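You operate a simulated robot arm through the tools that you are given. There is no shell and no other tool. Be economical: measure what you need, move in short steps, check, and stop when the job is done.

Carry out the task below with a simulated robot arm. There is one attempt and no reset: what you move stays moved.

TASK
Put two of the numbered blocks from the surface of the orange table with dark legs on the silver boot sheet.
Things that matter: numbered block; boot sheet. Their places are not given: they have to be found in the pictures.

It is judged by the outcome, as a careful person would: the job done as asked, and still so three seconds after it is handed in. It fails if anything else is knocked over, pushed out of place, dropped, spilled or broken.

THE ROBOT
A 7-joint arm with a two-finger parallel gripper, fixed in place. Base frame: the origin is at the foot of the arm, x ahead of it, y to its left, z up; the work surface is at about z = 0. Lengths are in cm, angles in degrees, forces in N, time in s.
With the tool pointing down near the work surface it reaches from about 24 to 62 cm from the base axis. Its first joint turns from -66.0 to 66.0 degrees. Payload 2.6 kg.
Tool frame: the origin (TCP) lies between the finger pads and is the grasp point; the fingertips stand 3 cm ahead of it; z points along the fingers, y is the line along which they close. The gripper opens to 9.4 cm. The fingers are 2.8 cm wide and 1 cm thick; the gripper's body (5 by 9.6 cm) begins 5.5 cm behind the TCP.
Orientation is told as [roll, pitch, yaw] about the base's x, y, z axes, in that order, counted from this pose: with the fingers straight down and closing along the base's y, the tool's x points along the base's -x, its y along +y and its z along -z.

THE INTERFACE
- The arm moves only by the tool send_rows. Its arguments are lists of equal length, an entry for each row: "translation": the shift along the tool's x, y, z in units of 40 mm (1.0 is 40 mm), a list of three; "delta_rot": the turn, a rotation vector about the tool's x, y, z in units of 4 degrees (1.0 is 4 degrees), a list of three; "gripper": the finger opening in m, from 0 to 0.094. In form: {"translation": [[dx, dy, dz], ...], "delta_rot": [[wx, wy, wz], ...], "gripper": [gripper, ...]}. A call has 1 to 10 rows; each row shifts and turns the commanded pose from where the row before left it, along the tool's axes as they then stand. A call with a number of a shift or a turn outside -1 to 1 is refused whole. A row lasts 0.2 s, in which the tool goes at most 5 cm and 8.6 degrees; a call with a longer step from one row to the next is refused whole, and so is a gripper value outside its range. A pose out of reach is approached as far as the arm can. The call stops where the force on the tool passes 40 N (or 10 N more than at its start, if that is more) or the arm is blocked; 0.2 s more then pass. The fingers move at their own pace (about 7.2 cm/s each) and stop on an object; they squeeze with about 25 N. The grip force told is the motor's: it shows also when the fingers shut on nothing. Time passes only in rows, and 0.2 s behind the last, so rows that do not move let the fingers close. It gives the time, the measured TCP pose, the force on the tool (base axes), the opening and the grip force at its end, in the units of the frame above (readings bear some noise).
- Cameras (640 x 400 px; columns grow to the right, rows downward): "scene" is fixed at [5.19, 45.99, 55.39]; the picture's right is [-0.48, -0.88, 0.00], its down [-0.59, 0.32, -0.74] and it looks along [0.65, -0.36, -0.67] (base axes); focal length 311 px, centre (320, 200). "wrist" rides on the gripper at [-3.7, 0, -5.8] in the tool frame; the picture's right is [0.00, -1.00, 0.00], its down [0.97, 0.00, -0.24] and it looks along [0.24, 0.00, 0.97] (tool axes); focal length 218 px, centre (320, 200).
- get_image(camera): a new picture of that camera. No time passes.
- measure_at(camera, pixels): there is no depth. For up to 12 entries [column, row, z] of the newest picture of that camera ("zoom" is the newest enlarged one), the place [x, y] in the base frame at which the ray of that pixel passes the height z, good to about 0.2 cm. No time passes.
- close_up(camera, box): a new picture of the part [left, top, right, bottom] of that camera's present view, enlarged. No time passes.
- job_done(): hands the job in; it is judged then, once.

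Work in short steps. Measure before you move; look again where a grasp or a placing could have gone wrong, and mend it. You have 60 turns and 26 pictures in all, the two below and enlarged ones among them. Open the gripper and draw the arm clear of the work before you hand the job in, unless the task says otherwise; then end with one line.

The tools are called after "Request:" as name(argument=value, ...) on one line, values as JSON. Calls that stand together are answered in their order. send_rows: Moves the arm, as the interface text tells. Its arguments: {"type":"object","properties":{"translation":{"type":"array","items":{"type":"array","items":{"type":"number"}}},"delta_rot":{"type":"array","items":{"type":"array","items":{"type":"number"}}},"gripper":{"type":"array","items":{"type":"number"}}},"required":["translation","delta_rot","gripper"]} The other tools are called the same way: get_image (camera) takes a picture; measure_at (camera, pixels) gives the place at which the rays of pixels pass given heights; close_up (camera, box) takes an enlarged picture of a part of a camera's view; job_done () hands the job in.

At the start:

```text
time: 0.0
ee_pos: [27.69, 29.19, 31.01]
ee_rot: [0.0, 0.0, 0.0]
wrist_force: [-0.5, 0.3, -0.8]
grip_width: 9.4
grasp_force: 0.0
```

scene: 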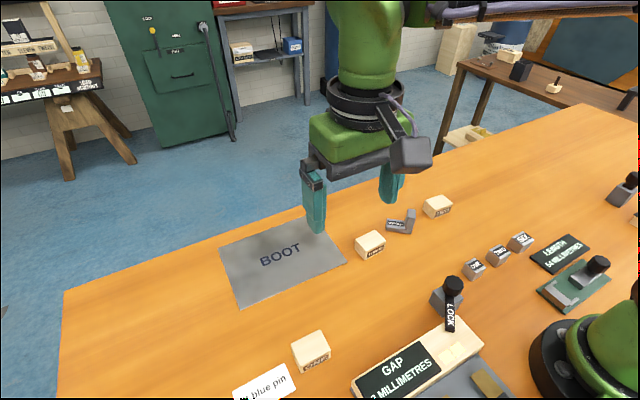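
wrist: 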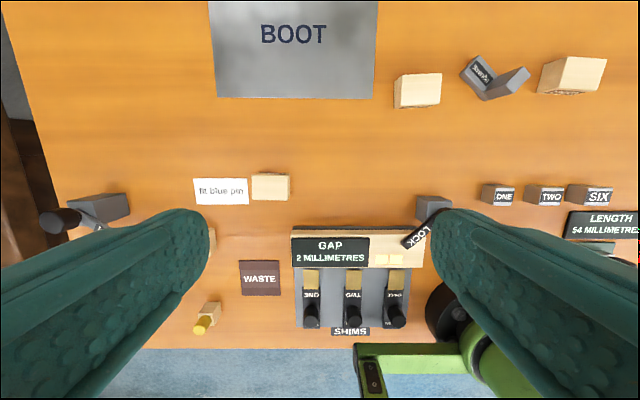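

The wooden blocks (370,245), (437,206), (311,352) and the grey pieces (475,268)… all bear labels, so I enlarge them to tell which are the numbered blocks.

Request:
close_up(camera="scene", box=[340, 180, 560, 318])

Request:
close_up(camera="scene", box=[220, 300, 380, 400])

Request:
close_up(camera="wrist", box=[370, 40, 640, 210])

```text
2.90 times, centred on (450, 249) of scene
```

zoom: 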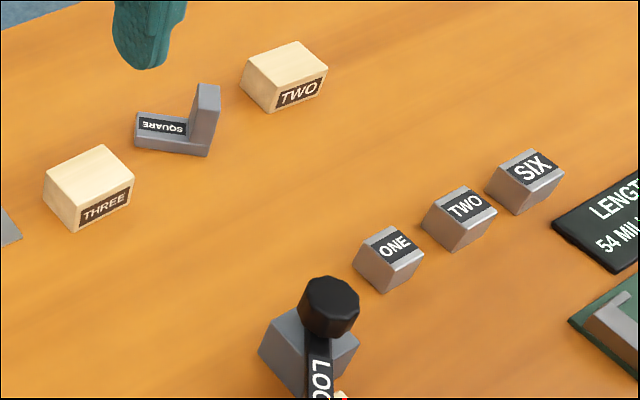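

```text
4.00 times, centred on (300, 350) of scene
```

zoom: 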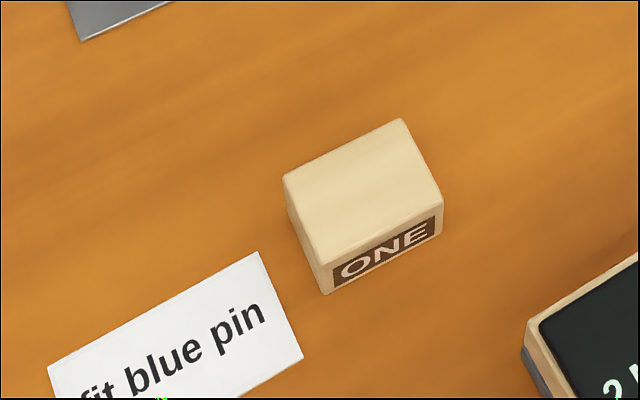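

```text
2.35 times, centred on (505, 125) of wrist
```

zoom: 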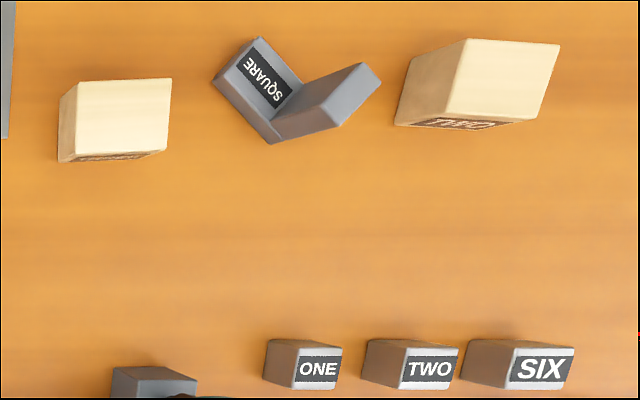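

The wooden blocks ONE (311,352), TWO (437,206), THREE (370,245) are the numbered blocks; the grey ones look like gauge pieces of the LENGTH set. I measure ONE, THREE and the sheet.

Request:
measure_at(camera="scene", pixels=[[301.7, 373.7, 0], [330.2, 358, 0], [300.5, 366.2, 2.5], [330.5, 349.2, 2.5], [320.5, 329.7, 2.5], [291, 344.2, 2.5], [367.2, 259.7, 0], [385.7, 248.7, 0], [366.1, 251.7, 2.5], [386.1, 241.4, 2.5], [374.7, 229.7, 2.5], [354.8, 241.1, 2.5]])

Request:
measure_at(camera="scene", pixels=[[219, 249, 0], [239, 307, 0], [347, 262, 0], [308, 219, 0], [281, 255, 0], [300.5, 366.2, 2], [330.5, 349.2, 2], [320.5, 329.7, 2], [291, 344.2, 2], [300.5, 366.2, 3], [330.5, 349.2, 3]])

Request:
measure_at(camera="wrist", pixels=[[252, 175, 2.5], [289, 175, 2.5], [289, 199, 2.5], [252, 199, 2.5], [209, 0, 0], [217, 97, 0], [374, 98, 0], [378, 0, 0], [403, 74, 2.5], [442, 73, 2.5], [440, 103, 2.5], [404, 105, 2.5]])

```text
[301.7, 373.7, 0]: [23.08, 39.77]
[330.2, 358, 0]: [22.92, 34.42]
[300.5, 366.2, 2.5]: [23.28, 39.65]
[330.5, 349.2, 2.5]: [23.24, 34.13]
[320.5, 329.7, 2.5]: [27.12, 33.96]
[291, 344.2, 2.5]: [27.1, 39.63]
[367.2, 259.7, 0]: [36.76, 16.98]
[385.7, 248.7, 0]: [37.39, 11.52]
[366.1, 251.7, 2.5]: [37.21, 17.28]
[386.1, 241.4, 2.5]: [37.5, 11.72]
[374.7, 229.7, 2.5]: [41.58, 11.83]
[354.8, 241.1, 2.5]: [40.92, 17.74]
```

```text
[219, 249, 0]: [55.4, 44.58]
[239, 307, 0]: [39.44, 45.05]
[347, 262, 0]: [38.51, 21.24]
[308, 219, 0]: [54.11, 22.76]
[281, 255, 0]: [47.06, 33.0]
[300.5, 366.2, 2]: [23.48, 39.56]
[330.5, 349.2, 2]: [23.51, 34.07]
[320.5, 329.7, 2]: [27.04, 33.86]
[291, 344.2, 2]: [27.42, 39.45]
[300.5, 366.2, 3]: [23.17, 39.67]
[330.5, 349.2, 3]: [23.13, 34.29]
```

```text
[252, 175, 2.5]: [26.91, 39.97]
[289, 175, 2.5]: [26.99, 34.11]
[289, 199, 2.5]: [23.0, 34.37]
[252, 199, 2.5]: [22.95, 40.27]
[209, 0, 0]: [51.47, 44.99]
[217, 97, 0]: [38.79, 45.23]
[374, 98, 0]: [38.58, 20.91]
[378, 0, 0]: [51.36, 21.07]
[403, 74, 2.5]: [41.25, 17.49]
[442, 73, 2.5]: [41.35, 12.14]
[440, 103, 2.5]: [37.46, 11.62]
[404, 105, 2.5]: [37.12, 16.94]
```

ONE is centred at about (25.1, 37.1), 4 x 5.6 cm, 3 cm high; THREE at (39.3, 14.5). The sheet spans x 39–55, y 21–45. I move over ONE at z 15.

Request:
send_rows(translation=[[0.13, 0.395, 0.8], [0.13, 0.395, 0.8], [0.13, 0.395, 0.8], [0.13, 0.395, 0.8], [0.13, 0.395, 0.8], [0, 0, 0]], delta_rot=[[0, 0, 0], [0, 0, 0], [0, 0, 0], [0, 0, 0], [0, 0, 0], [0, 0, 0]], gripper=[0.08, 0.08, 0.08, 0.08, 0.08, 0.08])

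Request:
get_image(camera="wrist")

```text
time: 1.4
ee_pos: [24.89, 37.07, 14.97]
ee_rot: [-0.1, 0.1, 0.1]
wrist_force: [-0.1, 0.1, 0.2]
grip_width: 8.01
grasp_force: 0.0
```

```text
20 pictures are left
```

wrist: 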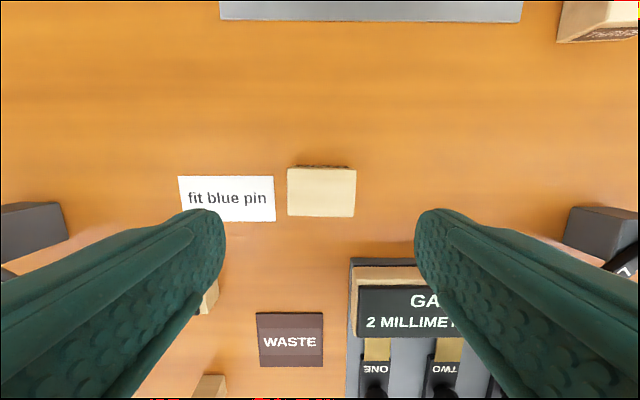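

The block lies centred between the fingers (columns 288–356, rows 167–216). I measure its top and the fixture's edge for clearance.

Request:
measure_at(camera="wrist", pixels=[[288, 168, 3], [356, 170, 3], [355, 217, 3], [287, 215, 3], [350, 257, 2], [275, 177, 0], [276, 221, 0], [288, 168, 3.5], [355, 217, 3.5]])

```text
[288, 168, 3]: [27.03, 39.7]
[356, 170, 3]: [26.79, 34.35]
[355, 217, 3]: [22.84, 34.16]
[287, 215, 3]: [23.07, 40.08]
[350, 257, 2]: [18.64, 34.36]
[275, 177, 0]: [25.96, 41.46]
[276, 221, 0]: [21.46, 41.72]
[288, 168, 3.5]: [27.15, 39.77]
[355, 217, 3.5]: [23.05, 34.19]
```

Centred at (24.95, 37.05). I descend to z 3.9 with 7.2 cm opening, then close.

Request:
send_rows(translation=[[0, 0, 0.7], [0, 0, 0.7], [0, 0, 0.7], [0, 0, 0.45], [0, 0, 0.2], [0, 0, 0]], delta_rot=[[0, 0, 0], [0, 0, 0], [0, 0, 0], [0, 0, 0], [0, 0, 0], [0, 0, 0]], gripper=[0.072, 0.072, 0.072, 0.072, 0.072, 0.072])

Request:
send_rows(translation=[[0, 0, 0], [0, 0, 0], [0, 0, 0]], delta_rot=[[0, 0, 0], [0, 0, 0], [0, 0, 0]], gripper=[0.04, 0.04, 0.04])

```text
time: 2.8
ee_pos: [25.07, 37.07, 3.92]
ee_rot: [0.0, -0.1, 0.0]
wrist_force: [0.6, -0.4, 0.0]
grip_width: 7.19
grasp_force: 0.1
```

```text
time: 3.6
ee_pos: [24.95, 37.24, 3.9]
ee_rot: [0.0, 0.0, 0.0]
wrist_force: [-0.7, -0.6, 2.6]
grip_width: 5.51
grasp_force: 24.9
```

Gripped at 5.5 cm with 25 N. I lift 6 cm, then go to (46, 38) over the sheet.

Request:
send_rows(translation=[[0, 0, -0.4], [0, 0, -0.55], [0, 0, -0.55], [-0.8, 0.03, 0], [-0.9, 0.04, 0], [-0.9, 0.04, 0], [-0.9, 0.04, 0], [-0.9, 0.04, 0], [-0.85, 0, 0], [0, 0, 0]], delta_rot=[[0, 0, 0], [0, 0, 0], [0, 0, 0], [0, 0, 0], [0, 0, 0], [0, 0, 0], [0, 0, 0], [0, 0, 0], [0, 0, 0], [0, 0, 0]], gripper=[0.04, 0.04, 0.04, 0.04, 0.04, 0.04, 0.04, 0.04, 0.04, 0.04])

Request:
get_image(camera="scene")

```text
time: 5.8
ee_pos: [45.97, 37.84, 9.95]
ee_rot: [0.1, 0.0, 0.0]
wrist_force: [0.7, -0.2, -1.1]
grip_width: 4.02
grasp_force: 0.1
```

```text
19 pictures are left
```

scene: 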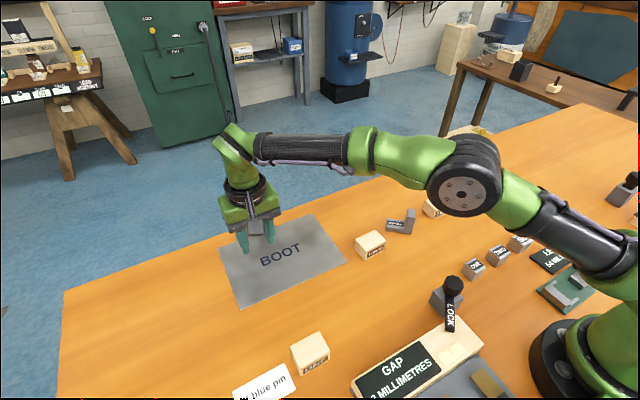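

The block slipped out: opening 4.0, and ONE is still at (311,352). I go back over it to look, then grip deeper.

Request:
send_rows(translation=[[0.85, 0, -0.5], [0.9, -0.04, -0.5], [0.9, -0.04, -0.2], [0.9, -0.04, 0], [0.9, -0.04, 0], [0.8, -0.03, 0], [0, 0, 0]], delta_rot=[[0, 0, 0], [0, 0, 0], [0, 0, 0], [0, 0, 0], [0, 0, 0], [0, 0, 0], [0, 0, 0]], gripper=[0.08, 0.08, 0.08, 0.08, 0.08, 0.08, 0.08])

Request:
get_image(camera="wrist")

Request:
close_up(camera="scene", box=[220, 300, 380, 400])

```text
time: 7.4
ee_pos: [24.97, 37.04, 14.77]
ee_rot: [0.0, -0.1, -0.1]
wrist_force: [-0.1, 0.1, 0.3]
grip_width: 8.01
grasp_force: 0.0
```

```text
18 pictures are left
```

wrist: 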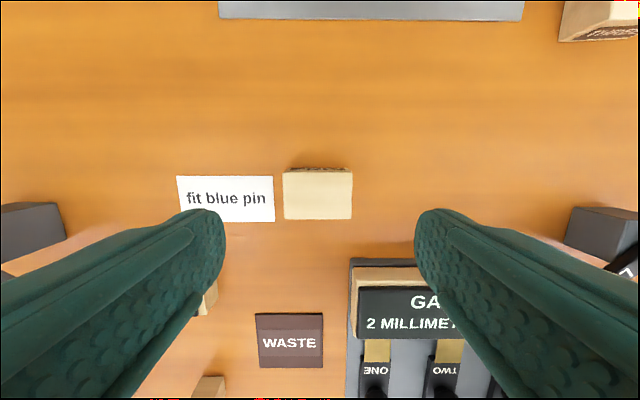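

```text
4.00 times, centred on (300, 350) of scene
```

zoom: 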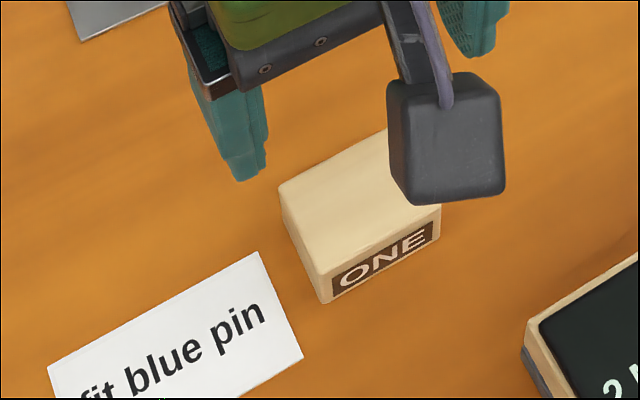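

The block stands upright, shifted slightly (columns 283–352). I measure its new place.

Request:
measure_at(camera="wrist", pixels=[[283, 170, 3], [352, 170, 3], [352, 220, 3], [284, 219, 3], [274, 177, 0], [274, 221, 0]])

```text
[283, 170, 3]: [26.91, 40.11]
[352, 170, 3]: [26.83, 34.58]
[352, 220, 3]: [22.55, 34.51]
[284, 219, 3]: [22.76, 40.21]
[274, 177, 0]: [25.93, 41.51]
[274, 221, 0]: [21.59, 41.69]
```

Centre (24.8, 37.35). I descend to z 3.2, with 6.6 cm opening to stay off the card.

Request:
send_rows(translation=[[0.04, 0.08, 0.7], [0, 0, 0.7], [0, 0, 0.7], [0, 0, 0.5], [0, 0, 0.2], [0, 0, 0.08], [0, 0, 0]], delta_rot=[[0, 0, 0], [0, 0, 0], [0, 0, 0], [0, 0, 0], [0, 0, 0], [0, 0, 0], [0, 0, 0]], gripper=[0.066, 0.066, 0.066, 0.066, 0.066, 0.066, 0.066])

Request:
send_rows(translation=[[0, 0, 0], [0, 0, 0], [0, 0, 0], [0, 0, 0], [0, 0, -0.15], [0, 0, -0.2], [0, 0, 0]], delta_rot=[[0, 0, 0], [0, 0, 0], [0, 0, 0], [0, 0, 0], [0, 0, 0], [0, 0, 0], [0, 0, 0]], gripper=[0.03, 0.03, 0.03, 0.03, 0.03, 0.03, 0.03])

```text
time: 9.0
ee_pos: [24.85, 37.42, 3.19]
ee_rot: [0.1, 0.0, 0.0]
wrist_force: [-1.2, -1.4, 5.4]
grip_width: 6.55
grasp_force: 0.1
```

```text
time: 10.6
ee_pos: [24.91, 37.35, 4.62]
ee_rot: [0.0, 0.0, -0.1]
wrist_force: [-0.1, 0.4, -0.7]
grip_width: 5.96
grasp_force: 25.4
```

Width 5.96 with 25 N at z 4.6; I check whether the block has risen.

Request:
close_up(camera="scene", box=[220, 300, 380, 400])

```text
4.00 times, centred on (300, 350) of scene
```

zoom: 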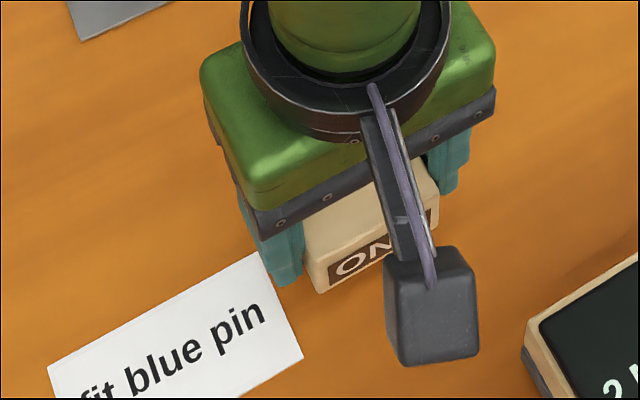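

The block appears raised (its lower edge moved from row 303 to 293). I lift further and check the grip.

Request:
send_rows(translation=[[0, 0, -0.2], [0, 0, -0.3], [0, 0, -0.3], [0, 0, -0.2], [0, 0, 0]], delta_rot=[[0, 0, 0], [0, 0, 0], [0, 0, 0], [0, 0, 0], [0, 0, 0]], gripper=[0.03, 0.03, 0.03, 0.03, 0.03])

Request:
get_image(camera="wrist")

```text
time: 11.8
ee_pos: [24.84, 37.42, 8.57]
ee_rot: [0.0, 0.0, 0.0]
wrist_force: [0.7, 0.3, 0.2]
grip_width: 5.97
grasp_force: 25.1
```

```text
15 pictures are left
```

wrist: 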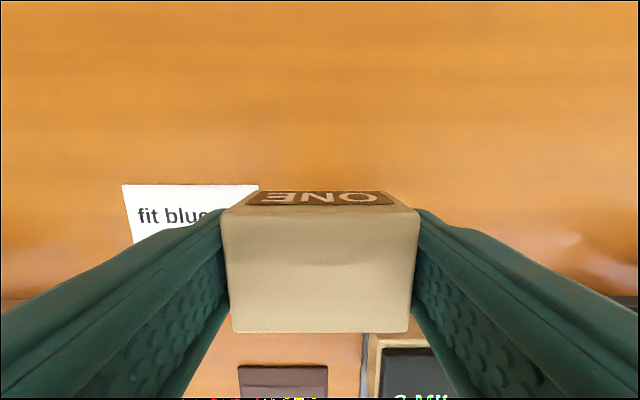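

The block is held firmly. I carry it gently to (46, 38).

Request:
send_rows(translation=[[-0.3, 0, -0.1], [-0.6, 0.03, 0], [-0.7, 0.03, 0], [-0.7, 0.03, 0], [-0.7, 0.03, 0], [-0.7, 0.03, 0], [-0.7, 0, 0], [-0.6, 0, 0], [-0.3, 0, 0], [0, 0, 0]], delta_rot=[[0, 0, 0], [0, 0, 0], [0, 0, 0], [0, 0, 0], [0, 0, 0], [0, 0, 0], [0, 0, 0], [0, 0, 0], [0, 0, 0], [0, 0, 0]], gripper=[0.03, 0.03, 0.03, 0.03, 0.03, 0.03, 0.03, 0.03, 0.03, 0.03])

```text
time: 14.0
ee_pos: [46.07, 38.01, 8.95]
ee_rot: [0.0, 0.0, -0.1]
wrist_force: [-0.4, -0.2, -0.7]
grip_width: 5.97
grasp_force: 24.8
```

Still held (5.97). I lower to z about 3.4, watching the force.

Request:
send_rows(translation=[[0, 0, 0.4], [0, 0, 0.4], [0, 0, 0.3], [0, 0, 0.15], [0, 0, 0.07], [0, 0, 0.04], [0, 0, 0]], delta_rot=[[0, 0, 0], [0, 0, 0], [0, 0, 0], [0, 0, 0], [0, 0, 0], [0, 0, 0], [0, 0, 0]], gripper=[0.03, 0.03, 0.03, 0.03, 0.03, 0.03, 0.03])

```text
time: 15.6
ee_pos: [46.06, 38.01, 3.53]
ee_rot: [0.0, 0.0, 0.0]
wrist_force: [0.4, -0.1, -1.4]
grip_width: 5.96
grasp_force: 24.5
```

No contact yet; I lower a little more until contact.

Request:
send_rows(translation=[[0, 0, 0.04], [0, 0, 0.03], [0, 0, 0]], delta_rot=[[0, 0, 0], [0, 0, 0], [0, 0, 0]], gripper=[0.03, 0.03, 0.03])

```text
time: 16.4
ee_pos: [46.11, 38.07, 3.34]
ee_rot: [0.0, 0.0, -0.1]
wrist_force: [-2.8, -4.3, 13.4]
grip_width: 5.99
grasp_force: 25.4
```

Contact (13 N). I open the fingers, rise and head toward THREE.

Request:
send_rows(translation=[[0, 0, 0], [0, 0, 0], [0, 0, 0], [0, 0, -0.6], [0, 0, -0.8], [0, 0, -0.8], [0, 0, -0.7], [0, 0, 0]], delta_rot=[[0, 0, 0], [0, 0, 0], [0, 0, 0], [0, 0, 0], [0, 0, 0], [0, 0, 0], [0, 0, 0], [0, 0, 0]], gripper=[0.075, 0.075, 0.075, 0.075, 0.075, 0.075, 0.075, 0.075])

Request:
send_rows(translation=[[0.24, -0.8, 0], [0.24, -0.85, 0], [0.24, -0.85, 0], [0.24, -0.85, 0], [0.24, -0.85, 0], [0.24, -0.85, 0], [0.24, -0.84, 0], [0, 0, 0]], delta_rot=[[0, 0, -0.8], [0, 0, 0], [0, 0, 0], [0, 0, 0], [0, 0, 0], [0, 0, 0], [0, 0, 0], [0, 0, 0]], gripper=[0.075, 0.075, 0.075, 0.075, 0.075, 0.075, 0.075, 0.075])

Request:
get_image(camera="wrist")

Request:
get_image(camera="scene")

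```text
time: 18.2
ee_pos: [46.01, 38.12, 14.97]
ee_rot: [0.0, 0.1, 0.0]
wrist_force: [-0.5, -0.5, 0.9]
grip_width: 7.51
grasp_force: 0.1
```

```text
time: 20.0
ee_pos: [40.44, 13.97, 14.83]
ee_rot: [0.0, 0.0, 3.2]
wrist_force: [0.0, 0.2, -0.6]
grip_width: 7.51
grasp_force: 0.1
```

```text
14 pictures are left
```

wrist: 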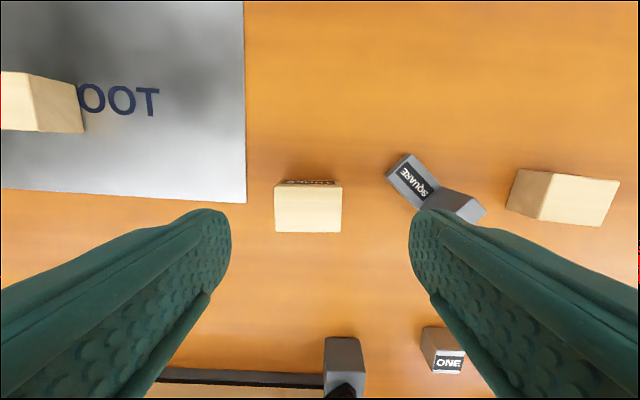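

```text
13 pictures are left
```

scene: 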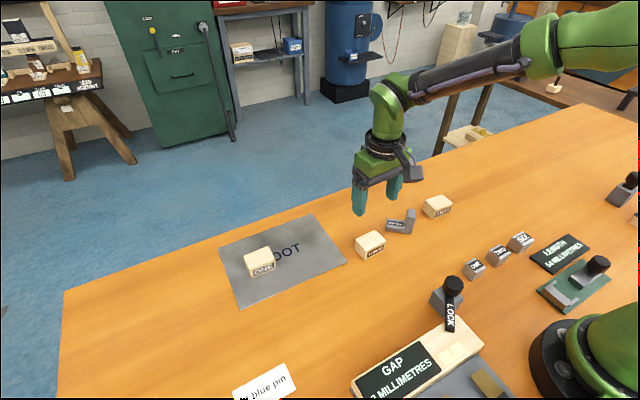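

Block ONE sits on the sheet at scene (260,262). THREE is seen at wrist columns 275–342, rows 182–233; I measure it and SQUARE's nearest corners.

Request:
measure_at(camera="wrist", pixels=[[275, 185, 3], [342, 186, 3], [341, 233, 3], [275, 232, 3], [386, 174, 0], [416, 210, 0], [246, 203, 0]])

```text
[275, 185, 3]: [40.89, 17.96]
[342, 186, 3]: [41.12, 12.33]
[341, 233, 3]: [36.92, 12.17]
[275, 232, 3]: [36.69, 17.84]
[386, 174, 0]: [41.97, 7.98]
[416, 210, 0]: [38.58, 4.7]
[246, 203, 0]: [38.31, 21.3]
```

Centre about (38.9, 15.05), clear of SQUARE (y ≤ 8). I align, descend to z 3.2 and grip.

Request:
send_rows(translation=[[0.37, 0.29, 0], [0, 0, 0.7], [0, 0, 0.7], [0, 0, 0.7], [0, 0, 0.5], [0, 0, 0.2], [0, 0, 0.1], [0, 0, 0]], delta_rot=[[0, 0, 0], [0, 0, 0], [0, 0, 0], [0, 0, 0], [0, 0, 0], [0, 0, 0], [0, 0, 0], [0, 0, 0]], gripper=[0.072, 0.072, 0.072, 0.072, 0.072, 0.072, 0.072, 0.072])

Request:
send_rows(translation=[[0, 0, 0], [0, 0, 0], [0, 0, 0], [0, 0, 0], [0, 0, -0.15], [0, 0, -0.3], [0, 0, -0.35], [0, 0, -0.35], [0, 0, -0.2], [0, 0, 0]], delta_rot=[[0, 0, 0], [0, 0, 0], [0, 0, 0], [0, 0, 0], [0, 0, 0], [0, 0, 0], [0, 0, 0], [0, 0, 0], [0, 0, 0], [0, 0, 0]], gripper=[0.03, 0.03, 0.03, 0.03, 0.03, 0.03, 0.03, 0.03, 0.03, 0.03])

```text
time: 21.8
ee_pos: [38.88, 15.27, 3.23]
ee_rot: [-0.1, 0.0, 3.1]
wrist_force: [0.2, -0.1, 0.0]
grip_width: 7.21
grasp_force: 0.0
```

```text
time: 24.0
ee_pos: [38.78, 15.14, 8.65]
ee_rot: [0.0, 0.0, 3.2]
wrist_force: [0.2, 0.0, 0.6]
grip_width: 5.96
grasp_force: 25.1
```

THREE is held (5.96, 25 N). I carry it to (46, 27.4).

Request:
send_rows(translation=[[-0.2, 0.3, -0.1], [-0.35, 0.53, 0], [-0.45, 0.67, 0], [-0.45, 0.67, 0], [-0.35, 0.53, 0], [-0.17, 0.27, 0], [0, 0, 0]], delta_rot=[[0, 0, 0.2], [0, 0, 0.2], [0, 0, 0.2], [0, 0, 0.2], [0, 0, 0], [0, 0, 0], [0, 0, 0]], gripper=[0.03, 0.03, 0.03, 0.03, 0.03, 0.03, 0.03])

Request:
send_rows(translation=[[0, 0, 0.4], [0, 0, 0.4], [0, 0, 0.3], [0, 0, 0.15], [0, 0, 0.08], [0, 0, 0.05], [0, 0, 0.03], [0, 0, 0]], delta_rot=[[0, 0, 0], [0, 0, 0], [0, 0, 0], [0, 0, 0], [0, 0, 0], [0, 0, 0], [0, 0, 0], [0, 0, 0]], gripper=[0.03, 0.03, 0.03, 0.03, 0.03, 0.03, 0.03, 0.03])

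```text
time: 25.6
ee_pos: [46.56, 27.29, 9.12]
ee_rot: [0.0, -0.1, 0.0]
wrist_force: [0.7, -0.1, 0.0]
grip_width: 5.98
grasp_force: 25.1
```

```text
time: 27.4
ee_pos: [46.46, 27.28, 3.53]
ee_rot: [0.0, -0.1, 0.1]
wrist_force: [-1.2, -0.1, 5.5]
grip_width: 5.96
grasp_force: 24.5
```

Light contact near z 3.5 (5.5 N); I ease down slightly more, then open and rise.

Request:
send_rows(translation=[[0, 0, 0.03], [0, 0, 0]], delta_rot=[[0, 0, 0], [0, 0, 0]], gripper=[0.03, 0.03])

Request:
send_rows(translation=[[0, 0, 0], [0, 0, 0], [0, 0, 0], [0, 0, -0.6], [0, 0, -0.8], [0, 0, -0.8], [0, 0, -0.8], [0.2, -0.8, -0.8], [0.2, -0.8, -0.5], [0, -0.8, 0]], delta_rot=[[0, 0, 0], [0, 0, 0], [0, 0, 0], [0, 0, 0], [0, 0, 0], [0, 0, 0], [0, 0, 0], [0, 0, 0], [0, 0, 0], [0, 0, 0]], gripper=[0.075, 0.075, 0.075, 0.075, 0.075, 0.075, 0.075, 0.075, 0.075, 0.075])

Request:
get_image(camera="scene")

Request:
close_up(camera="scene", box=[200, 190, 424, 330])

```text
time: 28.0
ee_pos: [46.62, 27.27, 3.48]
ee_rot: [0.1, -0.2, 0.0]
wrist_force: [-5.9, -3.4, 22.2]
grip_width: 5.95
grasp_force: 25.2
```

```text
time: 30.2
ee_pos: [44.92, 17.69, 20.63]
ee_rot: [0.0, 0.0, 0.0]
wrist_force: [0.7, 0.3, -0.3]
grip_width: 7.52
grasp_force: 0.1
```

```text
12 pictures are left
```

scene: 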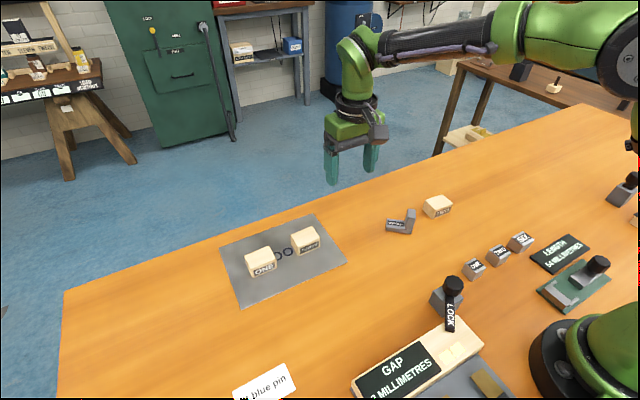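

```text
2.86 times, centred on (312, 260) of scene
```

zoom: 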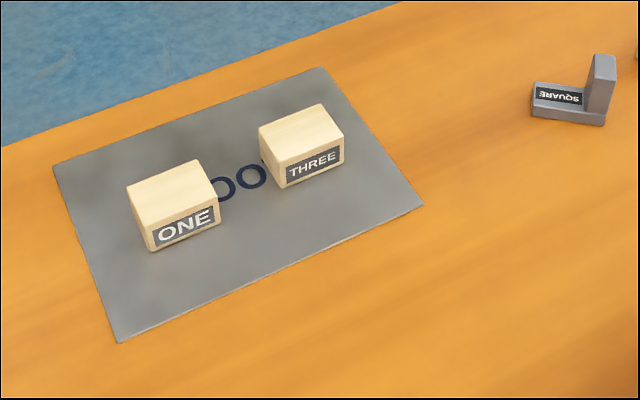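

Both blocks rest flat and fully on the sheet, everything else is in place, and the arm is clear with the gripper open. I hand the job in.

Request:
job_done()

```text
The job is handed in.
```

Numbered blocks ONE and THREE are resting on the silver boot sheet, the job is handed in, and nothing else looked moved in the last picture; ONE slipped from the first grip and was picked up again with a deeper one.
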